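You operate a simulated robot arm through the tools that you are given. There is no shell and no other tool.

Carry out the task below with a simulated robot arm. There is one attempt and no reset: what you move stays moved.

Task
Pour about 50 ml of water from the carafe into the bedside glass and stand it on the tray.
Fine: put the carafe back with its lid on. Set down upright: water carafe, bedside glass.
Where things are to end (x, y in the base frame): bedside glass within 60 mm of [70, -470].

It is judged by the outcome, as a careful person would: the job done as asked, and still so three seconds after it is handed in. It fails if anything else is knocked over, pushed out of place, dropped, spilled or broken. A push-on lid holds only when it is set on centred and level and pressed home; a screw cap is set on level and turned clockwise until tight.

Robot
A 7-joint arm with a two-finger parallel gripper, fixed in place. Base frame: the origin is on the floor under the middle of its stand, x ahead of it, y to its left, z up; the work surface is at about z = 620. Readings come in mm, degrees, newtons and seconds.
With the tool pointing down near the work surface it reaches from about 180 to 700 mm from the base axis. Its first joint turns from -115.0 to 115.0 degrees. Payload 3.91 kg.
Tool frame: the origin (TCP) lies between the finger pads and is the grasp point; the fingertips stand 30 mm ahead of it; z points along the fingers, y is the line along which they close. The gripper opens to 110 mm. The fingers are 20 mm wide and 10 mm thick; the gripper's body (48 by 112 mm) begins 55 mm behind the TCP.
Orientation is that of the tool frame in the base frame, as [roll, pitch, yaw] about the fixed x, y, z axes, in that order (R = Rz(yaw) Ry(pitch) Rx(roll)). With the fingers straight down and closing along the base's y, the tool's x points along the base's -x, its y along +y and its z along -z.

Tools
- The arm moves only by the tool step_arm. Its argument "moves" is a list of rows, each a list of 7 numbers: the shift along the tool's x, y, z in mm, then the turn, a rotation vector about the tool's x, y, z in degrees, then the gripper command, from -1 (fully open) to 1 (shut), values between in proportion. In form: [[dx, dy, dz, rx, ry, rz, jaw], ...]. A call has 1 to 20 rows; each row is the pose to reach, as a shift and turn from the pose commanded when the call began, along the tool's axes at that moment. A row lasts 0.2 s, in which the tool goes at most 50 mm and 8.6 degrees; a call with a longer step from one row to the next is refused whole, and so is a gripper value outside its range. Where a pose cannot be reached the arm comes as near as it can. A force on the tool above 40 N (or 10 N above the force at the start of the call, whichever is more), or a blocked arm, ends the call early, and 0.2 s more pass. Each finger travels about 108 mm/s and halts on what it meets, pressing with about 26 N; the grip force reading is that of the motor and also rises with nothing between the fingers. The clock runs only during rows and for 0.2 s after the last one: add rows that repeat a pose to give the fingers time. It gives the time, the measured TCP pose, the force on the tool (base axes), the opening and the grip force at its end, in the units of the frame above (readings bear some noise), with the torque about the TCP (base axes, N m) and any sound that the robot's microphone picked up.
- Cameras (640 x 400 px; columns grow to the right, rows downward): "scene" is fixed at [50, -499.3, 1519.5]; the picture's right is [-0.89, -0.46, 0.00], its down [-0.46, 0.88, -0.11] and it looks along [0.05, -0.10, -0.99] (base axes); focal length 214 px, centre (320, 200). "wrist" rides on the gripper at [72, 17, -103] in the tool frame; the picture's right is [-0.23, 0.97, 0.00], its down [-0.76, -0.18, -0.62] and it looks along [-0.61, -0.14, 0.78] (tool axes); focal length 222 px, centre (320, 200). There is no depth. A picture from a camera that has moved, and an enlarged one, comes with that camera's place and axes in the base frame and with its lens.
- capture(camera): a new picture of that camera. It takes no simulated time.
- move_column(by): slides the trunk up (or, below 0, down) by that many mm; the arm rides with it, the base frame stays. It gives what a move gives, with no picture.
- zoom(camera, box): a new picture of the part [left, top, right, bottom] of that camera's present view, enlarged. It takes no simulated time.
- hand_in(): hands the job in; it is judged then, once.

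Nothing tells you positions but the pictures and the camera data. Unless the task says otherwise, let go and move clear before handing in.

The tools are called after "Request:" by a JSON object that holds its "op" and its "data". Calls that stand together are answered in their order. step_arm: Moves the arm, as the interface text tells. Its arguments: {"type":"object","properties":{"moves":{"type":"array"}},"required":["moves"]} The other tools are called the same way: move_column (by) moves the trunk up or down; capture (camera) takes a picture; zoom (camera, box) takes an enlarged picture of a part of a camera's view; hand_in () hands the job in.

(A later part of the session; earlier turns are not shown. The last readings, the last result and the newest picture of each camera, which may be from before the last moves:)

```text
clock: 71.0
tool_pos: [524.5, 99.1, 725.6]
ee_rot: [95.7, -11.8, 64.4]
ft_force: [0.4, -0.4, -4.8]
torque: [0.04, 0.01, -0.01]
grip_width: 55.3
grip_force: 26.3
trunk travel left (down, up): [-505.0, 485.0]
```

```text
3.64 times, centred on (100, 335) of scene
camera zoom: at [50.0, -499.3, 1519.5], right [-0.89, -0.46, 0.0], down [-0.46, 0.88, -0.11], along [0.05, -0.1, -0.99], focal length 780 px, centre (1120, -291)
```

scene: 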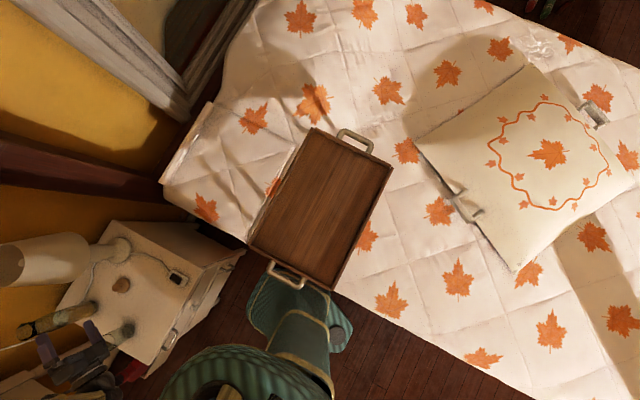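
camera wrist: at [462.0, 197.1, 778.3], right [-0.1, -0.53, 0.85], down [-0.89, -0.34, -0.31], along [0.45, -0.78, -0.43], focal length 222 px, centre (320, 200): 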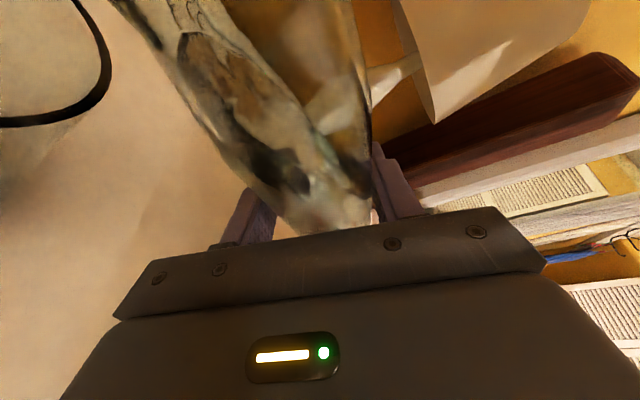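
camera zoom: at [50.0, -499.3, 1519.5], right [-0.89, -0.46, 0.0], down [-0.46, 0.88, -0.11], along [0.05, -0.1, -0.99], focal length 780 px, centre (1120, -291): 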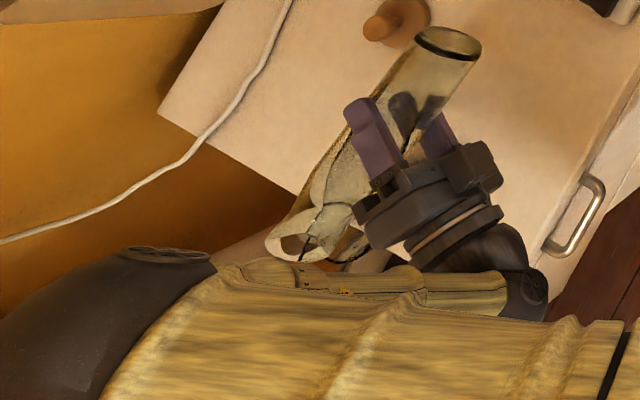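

First drops are falling inside the glass at about (527, 215). I'll ease to 78°, hold and watch.

Request:
{"op": "step_arm", "data": {"moves": [[0, 0, 0, -0.21, 0, -0.45, 0.6], [0, 0, 0, -0.42, 0, -0.91, 0.6], [0, 0, 0, -0.42, 0, -0.91, 0.6], [0, 0, 0, -0.42, 0, -0.91, 0.6]]}}

Request:
{"op": "zoom", "data": {"camera": "wrist", "box": [0, 0, 40, 250]}}

Request:
{"op": "zoom", "data": {"camera": "scene", "box": [90, 310, 150, 360]}}

Request:
{"op": "zoom", "data": {"camera": "wrist", "box": [0, 0, 80, 400]}}

```text
clock: 72.0
tool_pos: [524.8, 99.4, 724.3]
ee_rot: [95.1, -10.8, 64.4]
ft_force: [-0.2, 1.0, -4.0]
torque: [0.01, 0.05, 0.01]
grip_width: 55.5
grip_force: 25.9
trunk travel left (down, up): [-505.0, 485.0]
```

```text
1.60 times, centred on (20, 125) of wrist
camera zoom: at [461.9, 203.8, 764.5], right [-0.1, -0.4, 0.91], down [-0.89, -0.38, -0.26], along [0.45, -0.83, -0.32], focal length 355 px, centre (800, 320)
```

zoom: 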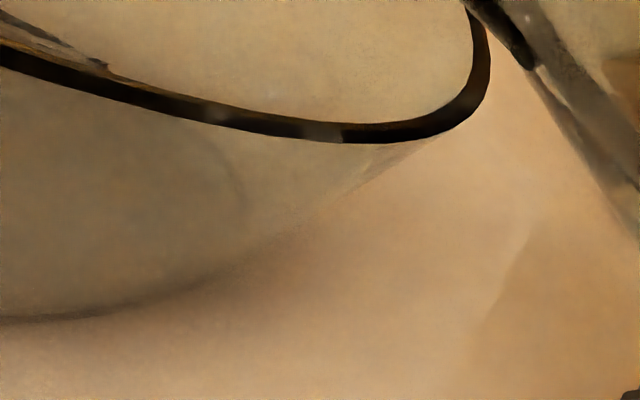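

```text
8.00 times, centred on (120, 335) of scene
camera zoom: at [50.0, -499.3, 1519.5], right [-0.89, -0.46, 0.0], down [-0.46, 0.88, -0.11], along [0.05, -0.1, -0.99], focal length 1716 px, centre (1920, -880)
```

zoom: 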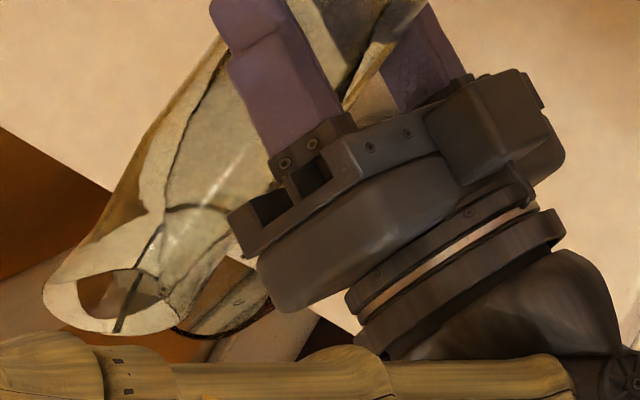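

```text
1.00 times, centred on (40, 200) of wrist (not enlarged: the box is as wide or as high as the picture)
camera zoom: at [461.9, 203.8, 764.5], right [-0.1, -0.4, 0.91], down [-0.89, -0.38, -0.26], along [0.45, -0.83, -0.32], focal length 222 px, centre (600, 200)
```

zoom: 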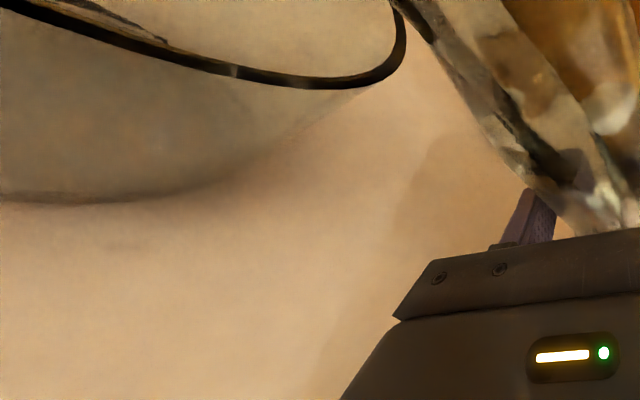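

Request:
{"op": "step_arm", "data": {"moves": [[0, 0, 0, -0.21, 0, -0.45, 0.6], [0, 0, 0, -0.42, 0, -0.91, 0.6], [0, 0, 0, -0.42, 0, -0.91, 0.6], [0, 0, 0, -0.42, 0, -0.91, 0.6], [0, 0, 0, -0.42, 0, -0.91, 0.6]]}}

Request:
{"op": "zoom", "data": {"camera": "wrist", "box": [0, 0, 40, 250]}}

Request:
{"op": "zoom", "data": {"camera": "scene", "box": [90, 310, 150, 360]}}

Request:
{"op": "zoom", "data": {"camera": "wrist", "box": [0, 0, 300, 10]}}

```text
clock: 73.2
tool_pos: [524.0, 98.3, 724.8]
ee_rot: [94.8, -9.9, 64.4]
ft_force: [0.0, -0.1, -3.3]
torque: [0.03, 0.02, 0.0]
grip_width: 55.3
grip_force: 26.3
trunk travel left (down, up): [-505.0, 485.0]
```

```text
1.60 times, centred on (20, 125) of wrist
camera zoom: at [461.5, 204.1, 762.2], right [-0.1, -0.39, 0.92], down [-0.89, -0.38, -0.26], along [0.45, -0.84, -0.31], focal length 355 px, centre (800, 320)
```

zoom: 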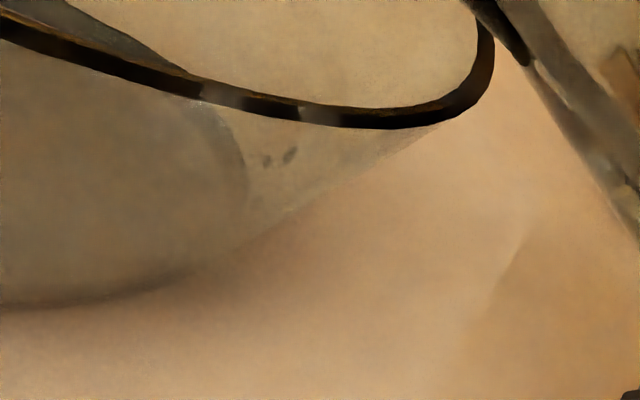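

```text
8.00 times, centred on (120, 335) of scene
camera zoom: at [50.0, -499.3, 1519.5], right [-0.89, -0.46, 0.0], down [-0.46, 0.88, -0.11], along [0.05, -0.1, -0.99], focal length 1716 px, centre (1920, -880)
```

zoom: 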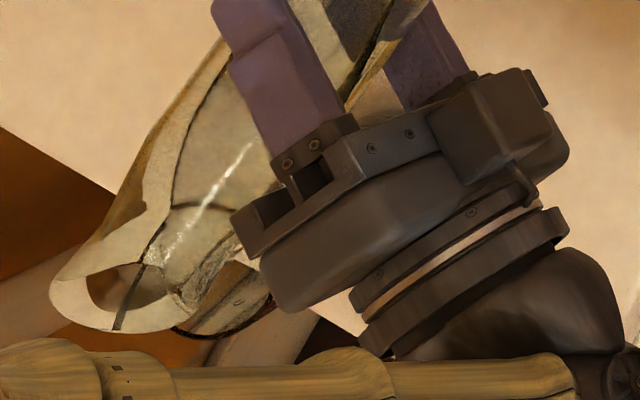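

```text
2.13 times, centred on (150, 5) of wrist
camera zoom: at [461.5, 204.1, 762.2], right [-0.1, -0.39, 0.92], down [-0.89, -0.38, -0.26], along [0.45, -0.84, -0.31], focal length 474 px, centre (683, 616)
```

zoom: 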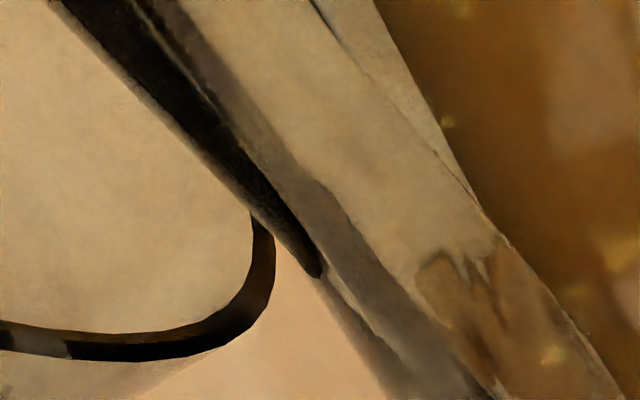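

Water has been flowing; the force reading has dropped and a water edge shows in the glass. I'll tilt back to 70° to stop the flow and measure before going further.

Request:
{"op": "step_arm", "data": {"moves": [[0, 0, 0, 1.05, 0, 2.27, 0.6], [0, 0, 0, 2.3, 0, 5.0, 0.6], [0, 0, 0, 3.8, 0, 8.16, 0.6], [0, 0, 0, 3.8, 0, 8.16, 0.6], [0, 0, 0, 3.8, 0, 8.16, 0.6], [0, 0, 0, 3.8, 0, 8.16, 0.6]]}}

Request:
{"op": "zoom", "data": {"camera": "wrist", "box": [0, 0, 80, 400]}}

Request:
{"op": "zoom", "data": {"camera": "scene", "box": [90, 310, 150, 360]}}

Request:
{"op": "zoom", "data": {"camera": "wrist", "box": [0, 0, 40, 250]}}

```text
clock: 74.6
tool_pos: [524.5, 97.4, 725.6]
ee_rot: [98.8, -18.0, 63.4]
ft_force: [0.3, 0.3, -4.2]
torque: [0.03, 0.01, -0.03]
grip_width: 55.3
grip_force: 25.5
trunk travel left (down, up): [-505.0, 485.0]
```

```text
1.00 times, centred on (40, 200) of wrist (not enlarged: the box is as wide or as high as the picture)
camera zoom: at [461.6, 196.8, 778.4], right [-0.1, -0.53, 0.84], down [-0.89, -0.34, -0.31], along [0.45, -0.78, -0.43], focal length 222 px, centre (600, 200)
```

zoom: 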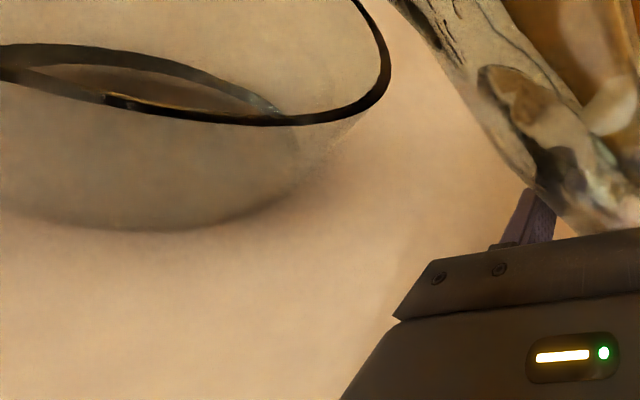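

```text
8.00 times, centred on (120, 335) of scene
camera zoom: at [50.0, -499.3, 1519.5], right [-0.89, -0.46, 0.0], down [-0.46, 0.88, -0.11], along [0.05, -0.1, -0.99], focal length 1716 px, centre (1920, -880)
```

zoom: 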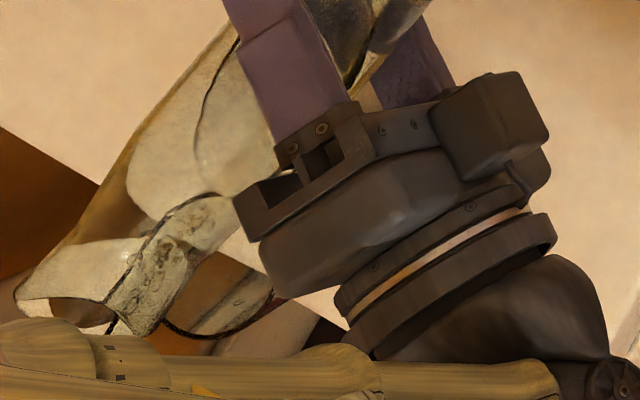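

```text
1.60 times, centred on (20, 125) of wrist
camera zoom: at [461.6, 196.8, 778.4], right [-0.1, -0.53, 0.84], down [-0.89, -0.34, -0.31], along [0.45, -0.78, -0.43], focal length 355 px, centre (800, 320)
```

zoom: 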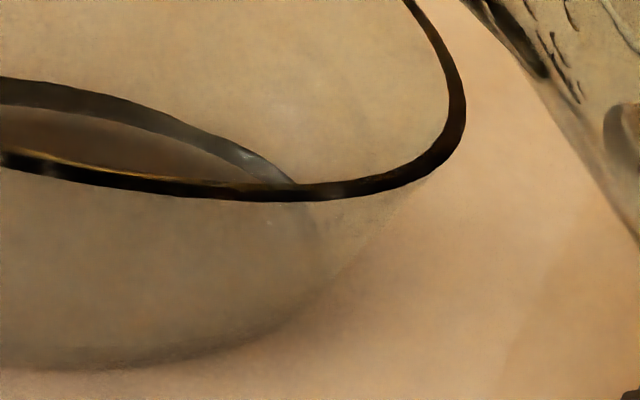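

About 20–25 ml is in the glass so far: its water line is at about z 637, roughly 11 mm deep. I'll pour a second portion at the same angle.

Request:
{"op": "step_arm", "data": {"moves": [[0, 0, 0, -1.05, 0, -2.27, 0.6], [0, 0, 0, -2.3, 0, -5.0, 0.6], [0, 0, 0, -3.0, 0, -6.4, 0.6], [0, 0, 0, -3.4, 0, -7.3, 0.6], [0, 0, 0, -3.8, 0, -8.16, 0.6], [0, 0, 0, -3.8, 0, -8.16, 0.6], [0, 0, 0, -3.8, 0, -8.16, 0.6], [0, 0, 0, -3.8, 0, -8.16, 0.6], [0, 0, 0, -3.8, 0, -8.16, 0.6]]}}

Request:
{"op": "zoom", "data": {"camera": "wrist", "box": [0, 0, 80, 400]}}

Request:
{"op": "zoom", "data": {"camera": "wrist", "box": [0, 0, 40, 250]}}

Request:
{"op": "zoom", "data": {"camera": "scene", "box": [90, 310, 150, 360]}}

```text
clock: 76.6
tool_pos: [523.8, 97.9, 725.3]
ee_rot: [94.7, -9.9, 64.5]
ft_force: [-0.3, 0.7, -4.2]
torque: [0.0, 0.01, 0.02]
grip_width: 55.5
grip_force: 25.7
trunk travel left (down, up): [-505.0, 485.0]
```

```text
1.00 times, centred on (40, 200) of wrist (not enlarged: the box is as wide or as high as the picture)
camera zoom: at [461.6, 203.9, 762.2], right [-0.1, -0.39, 0.92], down [-0.89, -0.38, -0.26], along [0.45, -0.84, -0.31], focal length 222 px, centre (600, 200)
```

zoom: 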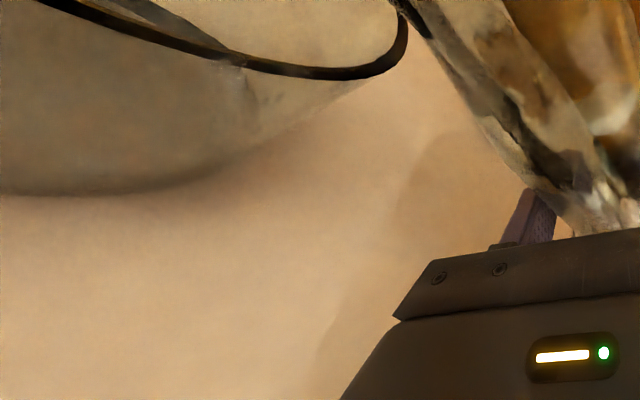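

```text
1.60 times, centred on (20, 125) of wrist
camera zoom: at [461.6, 203.9, 762.2], right [-0.1, -0.39, 0.92], down [-0.89, -0.38, -0.26], along [0.45, -0.84, -0.31], focal length 355 px, centre (800, 320)
```

zoom: 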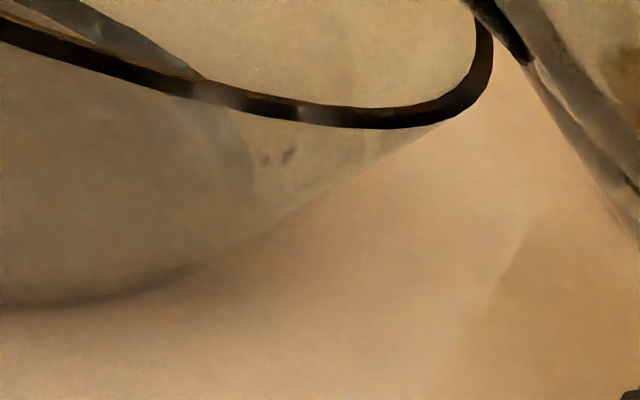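

```text
8.00 times, centred on (120, 335) of scene
camera zoom: at [50.0, -499.3, 1519.5], right [-0.89, -0.46, 0.0], down [-0.46, 0.88, -0.11], along [0.05, -0.1, -0.99], focal length 1716 px, centre (1920, -880)
```

zoom: 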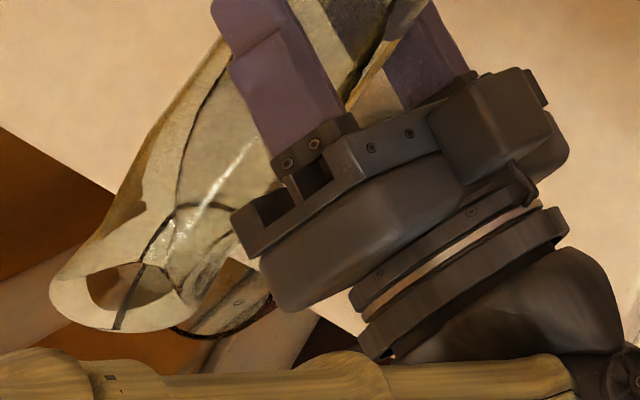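

Request:
{"op": "step_arm", "data": {"moves": [[0, 0, 0, 0, 0, 0, 0.6], [0, 0, 0, 0, 0, 0, 0.6], [0, 0, 0, 0, 0, 0, 0.6]]}}

Request:
{"op": "zoom", "data": {"camera": "wrist", "box": [0, 0, 40, 250]}}

Request:
{"op": "zoom", "data": {"camera": "wrist", "box": [0, 0, 300, 10]}}

```text
clock: 77.4
tool_pos: [524.2, 98.2, 724.6]
ee_rot: [94.7, -9.9, 64.5]
ft_force: [-0.6, 0.7, -3.2]
torque: [0.02, 0.05, -0.01]
grip_width: 55.3
grip_force: 25.9
trunk travel left (down, up): [-505.0, 485.0]
```

```text
1.60 times, centred on (20, 125) of wrist
camera zoom: at [461.6, 203.9, 762.2], right [-0.1, -0.39, 0.92], down [-0.89, -0.38, -0.26], along [0.45, -0.84, -0.31], focal length 355 px, centre (800, 320)
```

zoom: 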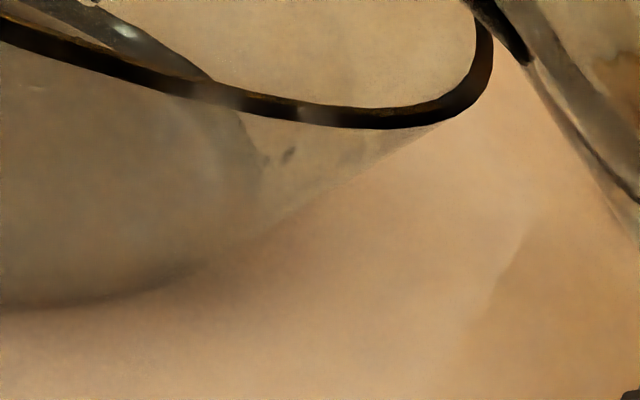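

```text
2.13 times, centred on (150, 5) of wrist
camera zoom: at [461.6, 203.9, 762.2], right [-0.1, -0.39, 0.92], down [-0.89, -0.38, -0.26], along [0.45, -0.84, -0.31], focal length 474 px, centre (683, 616)
```

zoom: 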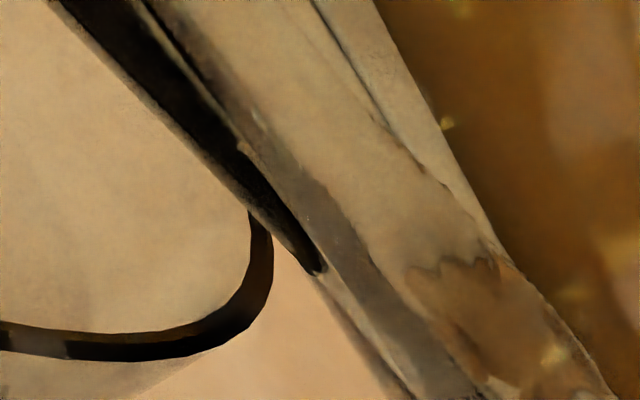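

It's dribbling slowly at 79°. I'll go to 80.5°, hold for a second, then tilt back and measure.

Request:
{"op": "step_arm", "data": {"moves": [[0, 0, 0, -0.21, 0, -0.45, 0.6], [0, 0, 0, -0.42, 0, -0.91, 0.6], [0, 0, 0, -0.63, 0, -1.36, 0.6], [0, 0, 0, -0.63, 0, -1.36, 0.6], [0, 0, 0, -0.63, 0, -1.36, 0.6], [0, 0, 0, -0.63, 0, -1.36, 0.6], [0, 0, 0, 1, 0, 2.27, 0.6], [0, 0, 0, 2.3, 0, 5.0, 0.6], [0, 0, 0, 4.43, 0, 9.52, 0.6], [0, 0, 0, 4.43, 0, 9.52, 0.6], [0, 0, 0, 4.43, 0, 9.52, 0.6], [0, 0, 0, 4.43, 0, 9.52, 0.6]]}}

Request:
{"op": "zoom", "data": {"camera": "wrist", "box": [0, 0, 80, 400]}}

Request:
{"op": "zoom", "data": {"camera": "wrist", "box": [0, 0, 40, 250]}}

Request:
{"op": "zoom", "data": {"camera": "scene", "box": [90, 310, 150, 360]}}

```text
clock: 80.0
tool_pos: [523.6, 99.5, 725.8]
ee_rot: [99.4, -19.5, 63.2]
ft_force: [-0.3, -0.4, -3.2]
torque: [0.02, 0.02, 0.03]
grip_width: 55.0
grip_force: 26.3
trunk travel left (down, up): [-505.0, 485.0]
```

```text
1.00 times, centred on (40, 200) of wrist (not enlarged: the box is as wide or as high as the picture)
camera zoom: at [461.9, 195.4, 780.8], right [-0.1, -0.55, 0.83], down [-0.89, -0.33, -0.32], along [0.45, -0.77, -0.45], focal length 222 px, centre (600, 200)
```

zoom: 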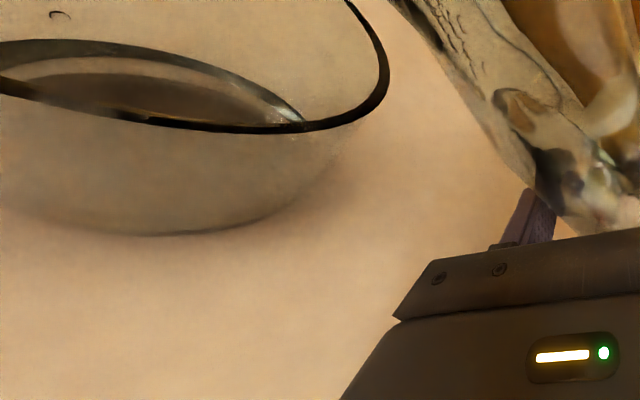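

```text
1.60 times, centred on (20, 125) of wrist
camera zoom: at [461.9, 195.4, 780.8], right [-0.1, -0.55, 0.83], down [-0.89, -0.33, -0.32], along [0.45, -0.77, -0.45], focal length 355 px, centre (800, 320)
```

zoom: 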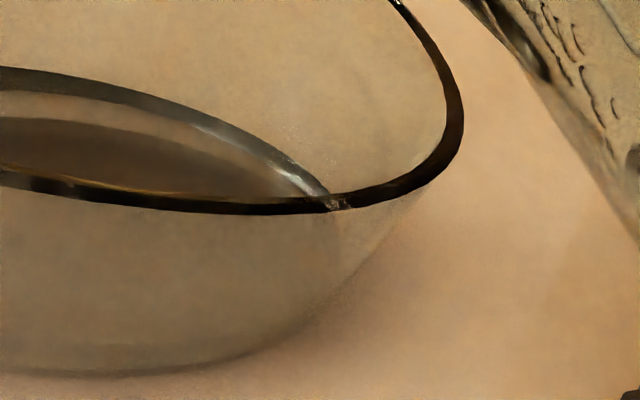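

```text
8.00 times, centred on (120, 335) of scene
camera zoom: at [50.0, -499.3, 1519.5], right [-0.89, -0.46, 0.0], down [-0.46, 0.88, -0.11], along [0.05, -0.1, -0.99], focal length 1716 px, centre (1920, -880)
```

zoom: 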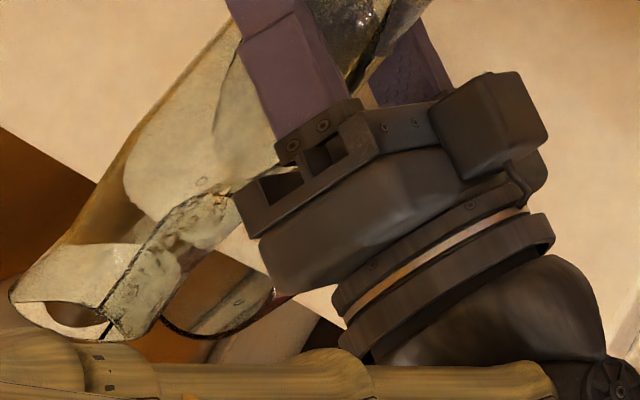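

The glass level is now at about z 644, roughly 38 ml. I'll take several force readings while static, to compare the carafe's weight with its baseline average of about 4.5 N.

Request:
{"op": "step_arm", "data": {"moves": [[0, 0, 0, 0, 0, 0, 0.6]]}}

Request:
{"op": "step_arm", "data": {"moves": [[0, 0, 0, 0, 0, 0, 0.6]]}}

Request:
{"op": "step_arm", "data": {"moves": [[0, 0, 0, 0, 0, 0, 0.6]]}}

Request:
{"op": "step_arm", "data": {"moves": [[0, 0, 0, 0, 0, 0, 0.6]]}}

Request:
{"op": "step_arm", "data": {"moves": [[0, 0, 0, 0, 0, 0, 0.6]]}}

Request:
{"op": "step_arm", "data": {"moves": [[0, 0, 0, 0, 0, 0, 0.6]]}}

Request:
{"op": "step_arm", "data": {"moves": [[0, 0, 0, 0, 0, 0, 0.6]]}}

Request:
{"op": "step_arm", "data": {"moves": [[0, 0, 0, 0, 0, 0, 0.6]]}}

Request:
{"op": "zoom", "data": {"camera": "wrist", "box": [0, 0, 40, 250]}}

```text
clock: 80.4
tool_pos: [524.8, 98.4, 723.9]
ee_rot: [99.3, -19.3, 63.2]
ft_force: [-0.6, -0.3, -4.0]
torque: [0.03, 0.04, -0.02]
grip_width: 55.4
grip_force: 26.1
trunk travel left (down, up): [-505.0, 485.0]
```

```text
clock: 80.8
tool_pos: [524.4, 98.0, 724.5]
ee_rot: [99.4, -19.5, 63.3]
ft_force: [0.5, -0.2, -4.1]
torque: [0.04, 0.02, -0.02]
grip_width: 55.4
grip_force: 25.9
trunk travel left (down, up): [-505.0, 485.0]
```

```text
clock: 81.2
tool_pos: [523.7, 98.5, 724.6]
ee_rot: [99.4, -19.4, 63.3]
ft_force: [0.3, 0.7, -3.4]
torque: [0.04, 0.0, 0.01]
grip_width: 55.3
grip_force: 26.3
trunk travel left (down, up): [-505.0, 485.0]
```

```text
clock: 81.6
tool_pos: [524.8, 99.1, 723.9]
ee_rot: [99.4, -19.3, 63.3]
ft_force: [0.3, -0.5, -4.1]
torque: [0.06, 0.01, -0.01]
grip_width: 55.3
grip_force: 25.9
trunk travel left (down, up): [-505.0, 485.0]
```

```text
clock: 82.0
tool_pos: [524.9, 98.7, 725.4]
ee_rot: [99.4, -19.5, 63.2]
ft_force: [0.8, 0.4, -3.6]
torque: [0.01, 0.0, -0.01]
grip_width: 55.4
grip_force: 26.2
trunk travel left (down, up): [-505.0, 485.0]
```

```text
clock: 82.4
tool_pos: [524.5, 99.3, 725.6]
ee_rot: [99.4, -19.4, 63.4]
ft_force: [-1.0, -0.2, -4.4]
torque: [0.05, 0.04, -0.02]
grip_width: 55.1
grip_force: 25.8
trunk travel left (down, up): [-505.0, 485.0]
```

```text
clock: 82.8
tool_pos: [524.3, 98.9, 723.9]
ee_rot: [99.3, -19.4, 63.3]
ft_force: [0.0, -0.3, -5.2]
torque: [0.02, 0.02, 0.0]
grip_width: 55.3
grip_force: 25.9
trunk travel left (down, up): [-505.0, 485.0]
```

```text
clock: 83.2
tool_pos: [525.1, 98.9, 725.1]
ee_rot: [99.3, -19.4, 63.3]
ft_force: [-0.5, -1.0, -3.6]
torque: [0.06, -0.01, 0.0]
grip_width: 55.4
grip_force: 26.0
trunk travel left (down, up): [-505.0, 485.0]
```

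```text
1.60 times, centred on (20, 125) of wrist
camera zoom: at [461.9, 195.4, 780.7], right [-0.1, -0.55, 0.83], down [-0.89, -0.33, -0.32], along [0.45, -0.77, -0.45], focal length 355 px, centre (800, 320)
```

zoom: 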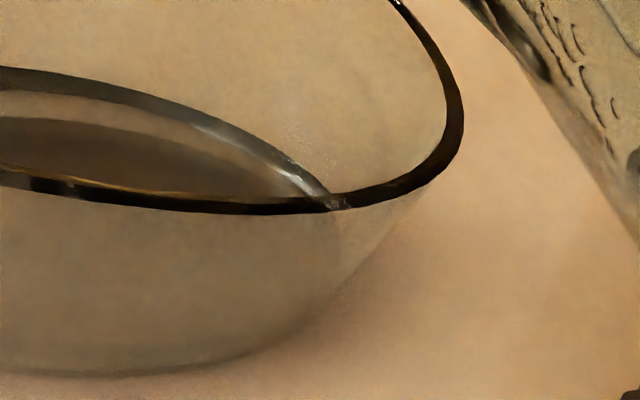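

The weight has dropped about 0.45 N, consistent with roughly 40–45 ml. To measure it properly I'll turn the carafe upright here and compare its internal water level with the picture from before the pour.

Request:
{"op": "step_arm", "data": {"moves": [[0, 0, 0, 0.85, 0, 1.8, 0.6], [0, 0, 0, 2.5, 0, 5.4, 0.6], [0, 0, 0, 5.1, 0, 10.9, 0.6], [0, 0, 0, 7.6, 0, 16.3, 0.6], [0, 0, 0, 10.1, 0, 21.8, 0.6], [0, 0, 0, 12.7, 0, 27.2, 0.6], [0, 0, 0, 15.2, 0, 32.6, 0.6], [0, 0, 0, 17.7, 0, 38.1, 0.6], [0, 0, 0, 20.3, 0, 43.5, 0.6], [0, 0, 0, 22.8, 0, 48.9, 0.6], [0, 0, 0, 25.4, 0, 54.4, 0.6], [0, 0, 0, 27.5, 0, 58.9, 0.6], [0, 0, 0, 28.5, 0, 61.2, 0.6], [0, 0, 0, 28.95, 0, 62.1, 0.6], [0, 0, 0, 28.95, 0, 62.1, 0.6], [0, 0, 0, 28.95, 0, 62.1, 0.6], [0, 0, 0, 28.95, 0, 62.1, 0.6]]}}

Request:
{"op": "capture", "data": {"camera": "wrist"}}

Request:
{"op": "zoom", "data": {"camera": "wrist", "box": [200, 60, 440, 260]}}

Request:
{"op": "zoom", "data": {"camera": "scene", "box": [30, 280, 170, 390]}}

```text
clock: 86.8
tool_pos: [523.0, 98.8, 725.8]
ee_rot: [-179.9, -65.0, -0.1]
ft_force: [-0.5, 0.1, -4.4]
torque: [0.03, 0.01, -0.04]
grip_width: 55.3
grip_force: 26.1
trunk travel left (down, up): [-505.0, 485.0]
```

```text
taken
camera wrist: at [461.2, 83.1, 834.4], right [-0.1, -0.97, -0.21], down [-0.89, 0.18, -0.43], along [0.45, 0.14, -0.88], focal length 222 px, centre (320, 200)
```

wrist: 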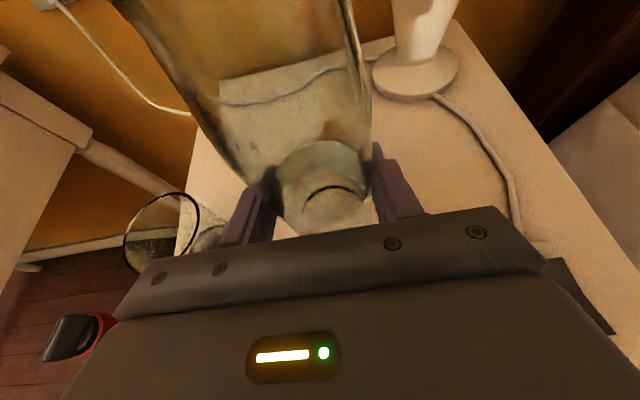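

```text
2.00 times, centred on (320, 160) of wrist
camera zoom: at [461.2, 83.1, 834.4], right [-0.1, -0.97, -0.21], down [-0.89, 0.18, -0.43], along [0.45, 0.14, -0.88], focal length 444 px, centre (320, 280)
```

zoom: 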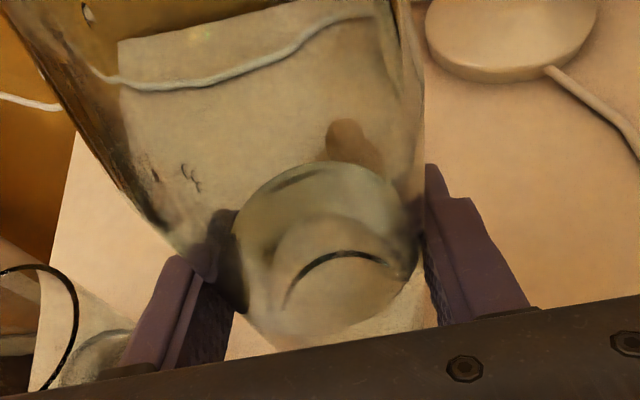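

```text
3.64 times, centred on (100, 335) of scene
camera zoom: at [50.0, -499.3, 1519.5], right [-0.89, -0.46, 0.0], down [-0.46, 0.88, -0.11], along [0.05, -0.1, -0.99], focal length 780 px, centre (1120, -291)
```

zoom: 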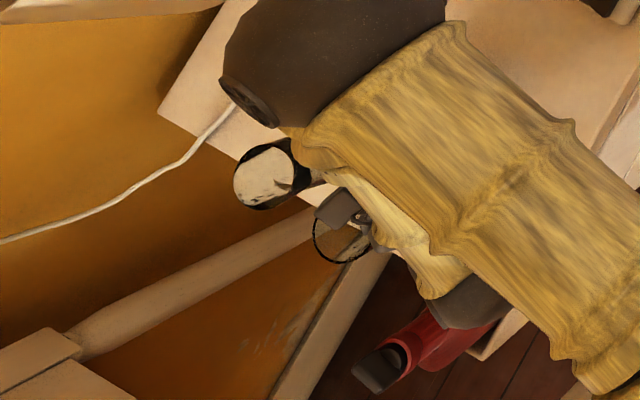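

The carafe's level dropped about 19–20 mm, so roughly 40 ml has been poured, in agreement with the glass level. I need about 10 ml more, so I'll tilt back up to just short of flow.

Request:
{"op": "step_arm", "data": {"moves": [[0, 0, 0, -0.85, 0, -1.8, 0.6], [0, 0, 0, -2.5, 0, -5.4, 0.6], [0, 0, 0, -5.1, 0, -10.9, 0.6], [0, 0, 0, -7.6, 0, -16.3, 0.6], [0, 0, 0, -10.1, 0, -21.8, 0.6], [0, 0, 0, -12.7, 0, -27.2, 0.6], [0, 0, 0, -15.2, 0, -32.6, 0.6], [0, 0, 0, -17.7, 0, -38.1, 0.6], [0, 0, 0, -20.3, 0, -43.5, 0.6], [0, 0, 0, -22.8, 0, -48.9, 0.6], [0, 0, 0, -25.4, 0, -54.4, 0.6], [0, 0, 0, -27.5, 0, -58.9, 0.6], [0, 0, 0, -28.5, 0, -61.2, 0.6], [0, 0, 0, -29.6, 0, -63.4, 0.6], [0, 0, 0, -29.6, 0, -63.4, 0.6], [0, 0, 0, -29.6, 0, -63.4, 0.6]]}}

Request:
{"op": "zoom", "data": {"camera": "wrist", "box": [0, 0, 40, 250]}}

Request:
{"op": "zoom", "data": {"camera": "wrist", "box": [0, 0, 80, 400]}}

```text
clock: 90.2
tool_pos: [523.8, 99.6, 725.4]
ee_rot: [98.8, -18.1, 63.5]
ft_force: [-0.3, 0.2, -4.4]
torque: [0.11, -0.01, -0.03]
grip_width: 55.1
grip_force: 26.7
trunk travel left (down, up): [-505.0, 485.0]
```

```text
1.60 times, centred on (20, 125) of wrist
camera zoom: at [461.3, 197.4, 778.5], right [-0.1, -0.53, 0.84], down [-0.89, -0.34, -0.31], along [0.45, -0.78, -0.43], focal length 355 px, centre (800, 320)
```

zoom: 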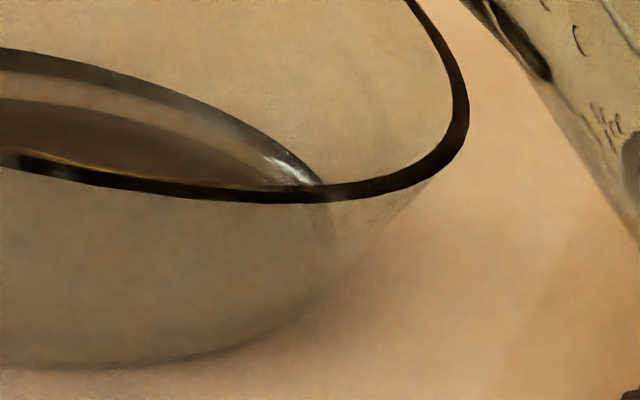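

```text
1.00 times, centred on (40, 200) of wrist (not enlarged: the box is as wide or as high as the picture)
camera zoom: at [461.3, 197.4, 778.5], right [-0.1, -0.53, 0.84], down [-0.89, -0.34, -0.31], along [0.45, -0.78, -0.43], focal length 222 px, centre (600, 200)
```

zoom: 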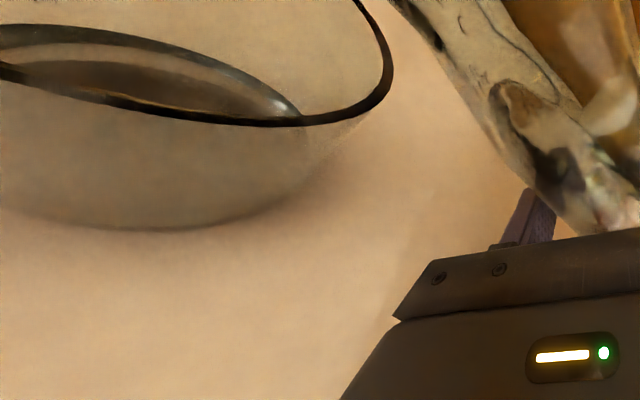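

The glass level is at about z 645, around 40 ml. Now a short top-up: tilt to 80.5°, hold about 0.6 s, and return to 70°.

Request:
{"op": "step_arm", "data": {"moves": [[0, 0, 0, -1.05, 0, -2.27, 0.6], [0, 0, 0, -2.3, 0, -5.0, 0.6], [0, 0, 0, -3.4, 0, -7.3, 0.6], [0, 0, 0, -4.0, 0, -8.6, 0.6], [0, 0, 0, -4.43, 0, -9.52, 0.6], [0, 0, 0, -4.43, 0, -9.52, 0.6], [0, 0, 0, -4.43, 0, -9.52, 0.6], [0, 0, 0, -3.4, 0, -7.3, 0.6], [0, 0, 0, -1.7, 0, -3.6, 0.6], [0, 0, 0, 0, 0, 0, 0.6], [0, 0, 0, 0, 0, 0, 0.6], [0, 0, 0, 0, 0, 0, 0.6], [0, 0, 0, 0, 0, 0, 0.6]]}}

Request:
{"op": "zoom", "data": {"camera": "wrist", "box": [0, 0, 40, 250]}}

Request:
{"op": "zoom", "data": {"camera": "wrist", "box": [0, 0, 80, 400]}}

```text
clock: 93.0
tool_pos: [524.9, 98.7, 724.7]
ee_rot: [98.7, -18.1, 63.5]
ft_force: [0.9, 0.1, -4.0]
torque: [0.03, -0.01, 0.0]
grip_width: 55.0
grip_force: 26.3
trunk travel left (down, up): [-505.0, 485.0]
```

```text
1.60 times, centred on (20, 125) of wrist
camera zoom: at [461.8, 197.2, 777.9], right [-0.1, -0.53, 0.84], down [-0.89, -0.34, -0.31], along [0.45, -0.78, -0.43], focal length 355 px, centre (800, 320)
```

zoom: 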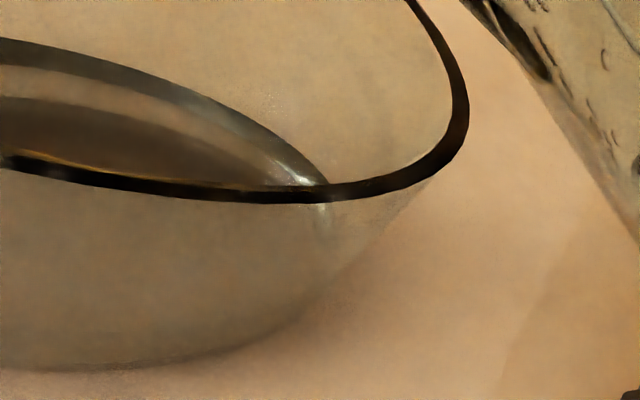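

```text
1.00 times, centred on (40, 200) of wrist (not enlarged: the box is as wide or as high as the picture)
camera zoom: at [461.8, 197.2, 777.9], right [-0.1, -0.53, 0.84], down [-0.89, -0.34, -0.31], along [0.45, -0.78, -0.43], focal length 222 px, centre (600, 200)
```

zoom: 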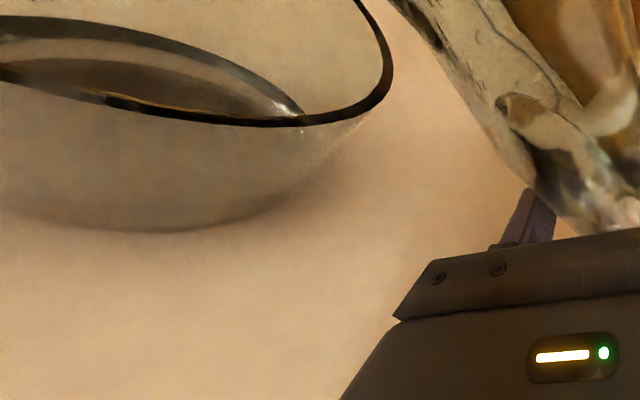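

The level rose to about z 648, around 45 ml. One more similar short pour at a slightly larger angle.

Request:
{"op": "step_arm", "data": {"moves": [[0, 0, 0, -1.05, 0, -2.27, 0.6], [0, 0, 0, -2.3, 0, -5.0, 0.6], [0, 0, 0, -3.4, 0, -7.3, 0.6], [0, 0, 0, -4.1, 0, -8.8, 0.6], [0, 0, 0, -4.65, 0, -9.97, 0.6], [0, 0, 0, -4.65, 0, -9.97, 0.6], [0, 0, 0, -4.65, 0, -9.97, 0.6], [0, 0, 0, -3.4, 0, -7.3, 0.6], [0, 0, 0, -1.7, 0, -3.6, 0.6], [0, 0, 0, 0, 0, 0, 0.6], [0, 0, 0, 0, 0, 0, 0.6], [0, 0, 0, 0, 0, 0, 0.6], [0, 0, 0, 0, 0, 0, 0.6]]}}

Request:
{"op": "zoom", "data": {"camera": "wrist", "box": [0, 0, 40, 250]}}

Request:
{"op": "zoom", "data": {"camera": "wrist", "box": [0, 0, 80, 400]}}

```text
clock: 95.8
tool_pos: [524.4, 99.3, 724.5]
ee_rot: [98.7, -18.0, 63.6]
ft_force: [1.2, 0.1, -4.5]
torque: [0.03, 0.04, -0.02]
grip_width: 55.1
grip_force: 26.0
trunk travel left (down, up): [-505.0, 485.0]
```

```text
1.60 times, centred on (20, 125) of wrist
camera zoom: at [462.1, 196.7, 778.7], right [-0.1, -0.53, 0.84], down [-0.89, -0.34, -0.31], along [0.45, -0.78, -0.43], focal length 355 px, centre (800, 320)
```

zoom: 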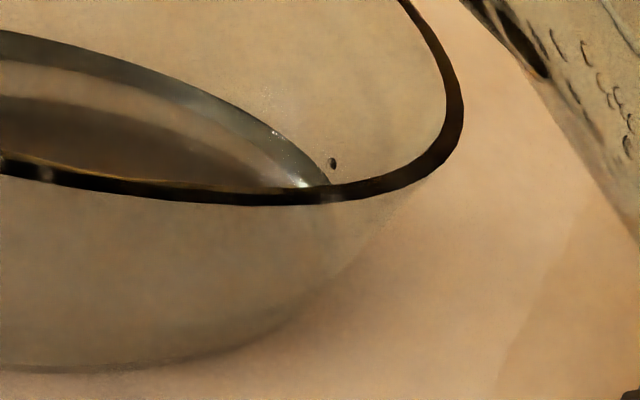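

```text
1.00 times, centred on (40, 200) of wrist (not enlarged: the box is as wide or as high as the picture)
camera zoom: at [462.1, 196.7, 778.7], right [-0.1, -0.53, 0.84], down [-0.89, -0.34, -0.31], along [0.45, -0.78, -0.43], focal length 222 px, centre (600, 200)
```

zoom: 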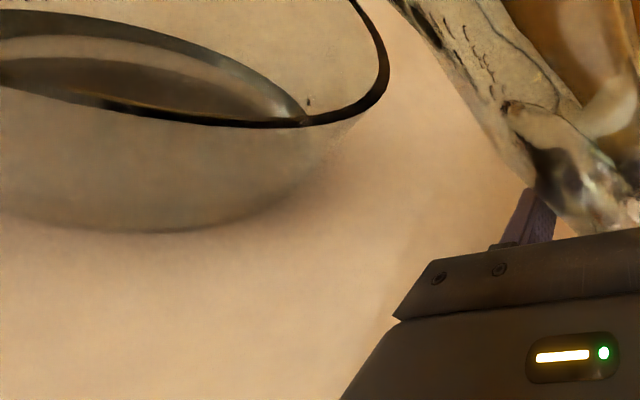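

The level is now at about z 650.5, roughly 50 ml. I'll turn the carafe upright and check its level again.

Request:
{"op": "step_arm", "data": {"moves": [[0, 0, 0, 1.0, 0, 2.2, 0.6], [0, 0, 0, 2.9, 0, 6.3, 0.6], [0, 0, 0, 5.1, 0, 10.9, 0.6], [0, 0, 0, 7.6, 0, 16.3, 0.6], [0, 0, 0, 10.1, 0, 21.8, 0.6], [0, 0, 0, 12.7, 0, 27.2, 0.6], [0, 0, 0, 15.2, 0, 32.6, 0.6], [0, 0, 0, 17.7, 0, 38.1, 0.6], [0, 0, 0, 20.3, 0, 43.5, 0.6], [0, 0, 0, 22.8, 0, 48.9, 0.6], [0, 0, 0, 25.4, 0, 54.4, 0.6], [0, 0, 0, 27.5, 0, 58.9, 0.6], [0, 0, 0, 28.9, 0, 62.0, 0.6], [0, 0, 0, 29.6, 0, 63.4, 0.6], [0, 0, 0, 29.6, 0, 63.4, 0.6], [0, 0, 0, 29.6, 0, 63.4, 0.6], [0, 0, 0, 29.6, 0, 63.4, 0.6]]}}

Request:
{"op": "zoom", "data": {"camera": "wrist", "box": [200, 60, 440, 260]}}

Request:
{"op": "zoom", "data": {"camera": "wrist", "box": [0, 100, 320, 300]}}

Request:
{"op": "zoom", "data": {"camera": "scene", "box": [80, 310, 150, 360]}}

```text
clock: 99.4
tool_pos: [524.5, 99.4, 725.6]
ee_rot: [-179.9, -65.0, -0.1]
ft_force: [0.3, 0.1, -4.1]
torque: [-0.03, 0.02, -0.01]
grip_width: 55.3
grip_force: 26.2
trunk travel left (down, up): [-505.0, 485.0]
```

```text
2.00 times, centred on (320, 160) of wrist
camera zoom: at [460.9, 83.5, 834.7], right [-0.1, -0.97, -0.21], down [-0.89, 0.18, -0.43], along [0.45, 0.14, -0.88], focal length 444 px, centre (320, 280)
```

zoom: 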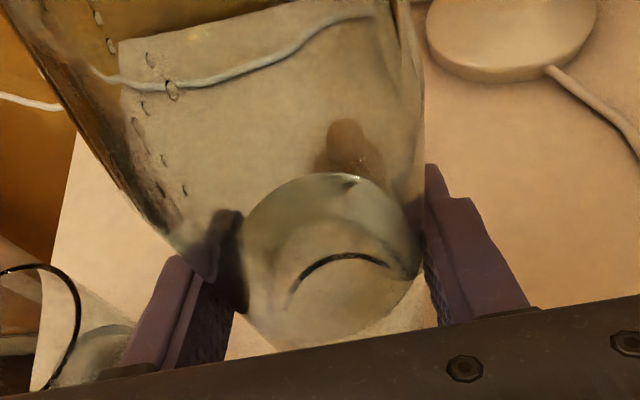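

```text
2.00 times, centred on (160, 200) of wrist
camera zoom: at [460.9, 83.5, 834.7], right [-0.1, -0.97, -0.21], down [-0.89, 0.18, -0.43], along [0.45, 0.14, -0.88], focal length 444 px, centre (640, 200)
```

zoom: 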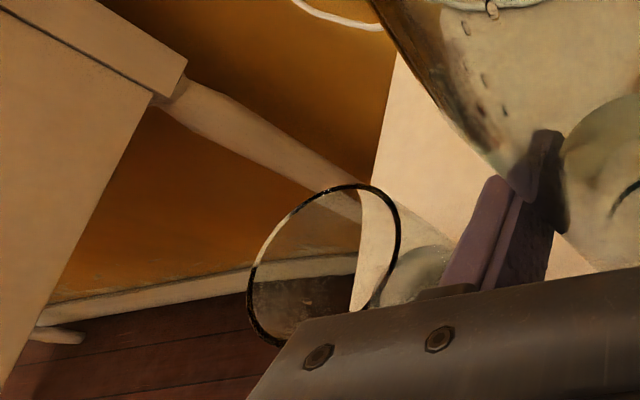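

```text
8.00 times, centred on (115, 335) of scene
camera zoom: at [50.0, -499.3, 1519.5], right [-0.89, -0.46, 0.0], down [-0.46, 0.88, -0.11], along [0.05, -0.1, -0.99], focal length 1716 px, centre (1960, -880)
```

zoom: 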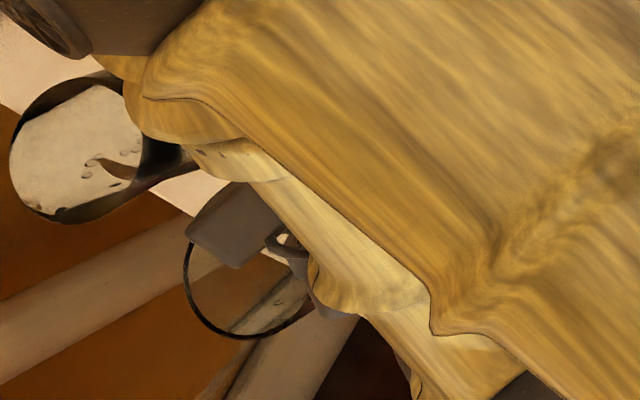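

The carafe level has dropped about 24 mm in total (roughly 49 ml), which agrees with the glass. Now I'll lift and carry the carafe back along the same path.

Request:
{"op": "step_arm", "data": {"moves": [[3, 0, -1.4, 0, 0, 0, 0.6], [10, 0, -4.7, 0, 0, 0, 0.6], [20, 0, -9.3, 0, 0, 0, 0.6], [31, 0, -14.4, 0, 0, 0, 0.6], [40, 0, -18.6, 0, 0, 0, 0.6], [45.3, 0, -21.1, 0, 0, 0, 0.6], [45.3, 0, -21.1, 0, 0, 0, 0.6]]}}

Request:
{"op": "step_arm", "data": {"moves": [[0.8, -1.3, 1.8, 0.3, 0, -0.14, 0.6], [3.2, -4.9, 6.9, 1.2, 0, -0.55, 0.6], [6.9, -10.5, 14.8, 2.5, 0, -1.2, 0.6], [11.7, -17.8, 25, 4.25, 0, -2.0, 0.6], [17.3, -26.4, 37.1, 6.3, 0, -2.95, 0.6], [23.6, -36, 50.6, 8.6, 0, -4.0, 0.6], [30.3, -46.2, 65.1, 11.1, 0, -5.2, 0.6], [37.3, -56.8, 80, 13.6, 0, -6.35, 0.6], [44.3, -67.4, 94.9, 16.1, 0, -7.5, 0.6], [51, -77.7, 109.4, 18.6, 0, -8.7, 0.6], [57.3, -87.3, 122.9, 20.9, 0, -9.75, 0.6], [62.9, -95.9, 135, 22.95, 0, -10.7, 0.6], [67.7, -103.1, 145.2, 24.7, 0, -11.5, 0.6], [71.4, -108.7, 153.1, 26, 0, -12.15, 0.6], [73.8, -112.3, 158.2, 26.9, 0, -12.56, 0.6], [74.6, -113.6, 160, 27.2, 0, -12.7, 0.6], [74.6, -113.6, 160, 27.2, 0, -12.7, 0.6], [74.6, -113.6, 160, 27.2, 0, -12.7, 0.6]]}}

Request:
{"op": "capture", "data": {"camera": "wrist"}}

Request:
{"op": "zoom", "data": {"camera": "scene", "box": [0, 280, 140, 390]}}

```text
clock: 101.0
tool_pos: [523.8, 98.2, 774.9]
ee_rot: [180.0, -65.0, 0.1]
ft_force: [0.3, -0.2, -3.5]
torque: [0.03, 0.01, 0.0]
grip_width: 55.2
grip_force: 26.0
trunk travel left (down, up): [-505.0, 485.0]
```

```text
clock: 104.8
tool_pos: [700.8, 212.5, 775.0]
ee_rot: [179.9, -65.0, 30.0]
ft_force: [1.1, -0.3, -2.9]
torque: [-0.01, 0.0, 0.0]
grip_width: 55.3
grip_force: 25.9
trunk travel left (down, up): [-505.0, 485.0]
```

```text
taken
camera wrist: at [654.5, 167.3, 884.8], right [0.4, -0.89, -0.21], down [-0.86, -0.29, -0.43], along [0.32, 0.35, -0.88], focal length 222 px, centre (320, 200)
```

wrist: 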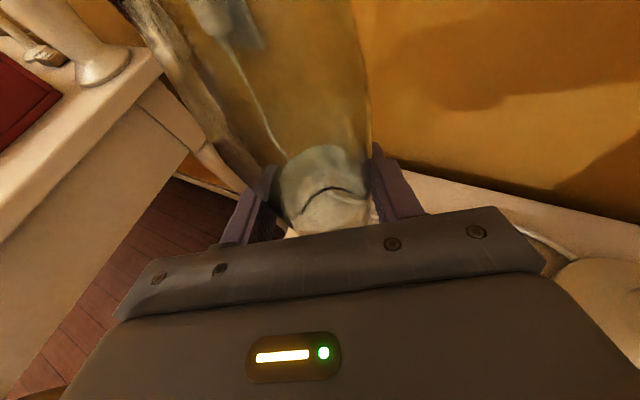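

```text
3.64 times, centred on (70, 335) of scene
camera zoom: at [50.0, -499.3, 1519.5], right [-0.89, -0.46, 0.0], down [-0.46, 0.88, -0.11], along [0.05, -0.1, -0.99], focal length 780 px, centre (1229, -291)
```

zoom: 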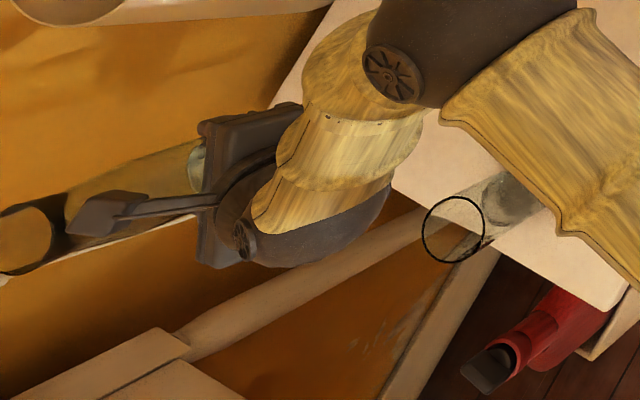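

I'm back over the original spot. I'll lower most of the way, then the last few millimetres gently.

Request:
{"op": "step_arm", "data": {"moves": [[-4.5, 0, 2.1, 0, 0, 0, 0.6], [-13.6, 0, 6.3, 0, 0, 0, 0.6], [-24, 0, 11.2, 0, 0, 0, 0.6], [-35, 0, 16.3, 0, 0, 0, 0.6], [-45, 0, 21, 0, 0, 0, 0.6], [-54, 0, 25.2, 0, 0, 0, 0.6], [-60, 0, 28, 0, 0, 0, 0.6], [-63.4, 0, 29.6, 0, 0, 0, 0.6], [-63.4, 0, 29.6, 0, 0, 0, 0.6]]}}

Request:
{"op": "step_arm", "data": {"moves": [[-1.0, 0, 0.45, 0, 0, 0, 0.6], [-2.0, 0, 0.9, 0, 0, 0, 0.6], [-3.0, 0, 1.4, 0, 0, 0, 0.6], [-3.0, 0, 1.4, 0, 0, 0, 0.6]]}}

Request:
{"op": "zoom", "data": {"camera": "scene", "box": [30, 280, 130, 360]}}

```text
clock: 106.8
tool_pos: [701.3, 211.6, 702.7]
ee_rot: [-179.9, -65.0, 29.8]
ft_force: [-0.3, 0.2, -3.3]
torque: [-0.02, 0.05, -0.01]
grip_width: 55.2
grip_force: 26.0
trunk travel left (down, up): [-505.0, 485.0]
```

```text
clock: 107.8
tool_pos: [700.8, 211.6, 701.6]
ee_rot: [179.9, -64.9, 30.0]
ft_force: [-0.8, -0.8, -4.1]
torque: [-0.03, 0.02, -0.03]
grip_width: 55.6
grip_force: 26.1
trunk travel left (down, up): [-505.0, 485.0]
```

```text
5.00 times, centred on (80, 320) of scene
camera zoom: at [50.0, -499.3, 1519.5], right [-0.89, -0.46, 0.0], down [-0.46, 0.88, -0.11], along [0.05, -0.1, -0.99], focal length 1072 px, centre (1520, -400)
```

zoom: 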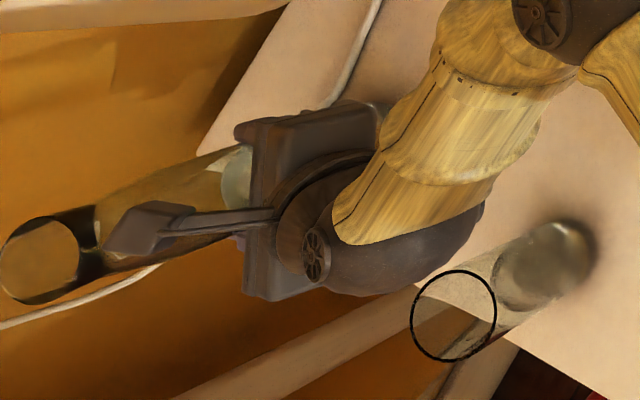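

Request:
{"op": "step_arm", "data": {"moves": [[-0.5, 0, 0.22, 0, 0, 0, 0.6], [-1.0, 0, 0.45, 0, 0, 0, 0.6], [-1.0, 0, 0.45, 0, 0, 0, 0.6]]}}

Request:
{"op": "step_arm", "data": {"moves": [[-0.5, 0, 0.22, 0, 0, 0, 0.6], [-0.8, 0, 0.35, 0, 0, 0, 0.6], [-0.8, 0, 0.35, 0, 0, 0, 0.6]]}}

```text
clock: 108.6
tool_pos: [699.4, 213.2, 700.6]
ee_rot: [-180.0, -64.9, 30.0]
ft_force: [0.6, 0.9, -0.7]
torque: [0.13, -0.01, 0.0]
grip_width: 55.4
grip_force: 26.5
trunk travel left (down, up): [-505.0, 485.0]
```

```text
clock: 109.4
tool_pos: [699.6, 211.2, 701.6]
ee_rot: [179.9, -65.1, 30.1]
ft_force: [2.4, 2.1, 6.6]
torque: [0.19, 0.02, -0.01]
grip_width: 55.2
grip_force: 26.2
trunk travel left (down, up): [-505.0, 485.0]
```

The carafe is on the surface. I'll unload slightly and open the jaws.

Request:
{"op": "step_arm", "data": {"moves": [[0.6, 0, -0.3, 0, 0, 0, 0.6], [0.6, 0, -0.3, 0, 0, 0, 0.2], [0.6, 0, -0.3, 0, 0, 0, -0.05], [0.6, 0, -0.3, 0, 0, 0, -0.15], [0.6, 0, -0.3, 0, 0, 0, -0.35], [0.6, 0, -0.3, 0, 0, 0, -0.6], [0.6, 0, -0.3, 0, 0, 0, -1], [0.6, 0, -0.3, 0, 0, 0, -1], [0.6, 0, -0.3, 0, 0, 0, -1]]}}

Request:
{"op": "zoom", "data": {"camera": "scene", "box": [30, 280, 130, 360]}}

Request:
{"op": "capture", "data": {"camera": "wrist"}}

```text
clock: 111.4
tool_pos: [700.9, 212.4, 700.1]
ee_rot: [179.9, -65.0, 30.0]
ft_force: [0.0, 1.3, -0.3]
torque: [0.01, -0.02, -0.05]
grip_width: 110.1
grip_force: 0.0
trunk travel left (down, up): [-505.0, 485.0]
```

```text
5.00 times, centred on (80, 320) of scene
camera zoom: at [50.0, -499.3, 1519.5], right [-0.89, -0.46, 0.0], down [-0.46, 0.88, -0.11], along [0.05, -0.1, -0.99], focal length 1072 px, centre (1520, -400)
```

zoom: 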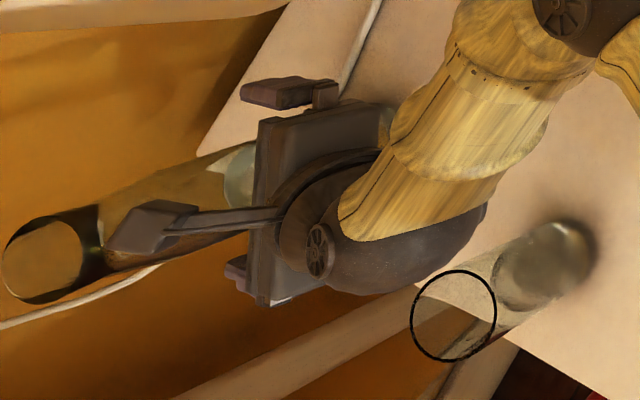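

```text
taken
camera wrist: at [654.8, 166.9, 809.9], right [0.4, -0.89, -0.21], down [-0.86, -0.29, -0.43], along [0.32, 0.35, -0.88], focal length 222 px, centre (320, 200)
```

wrist: 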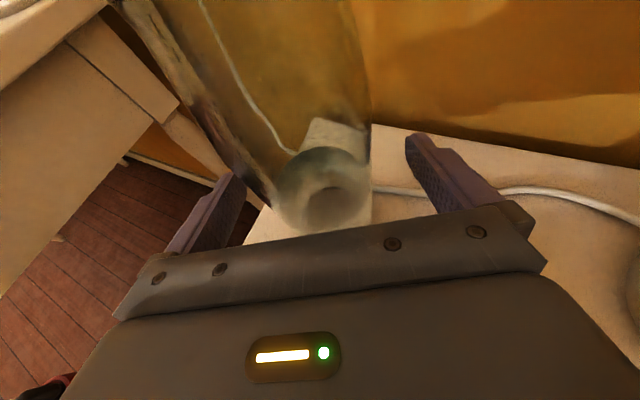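

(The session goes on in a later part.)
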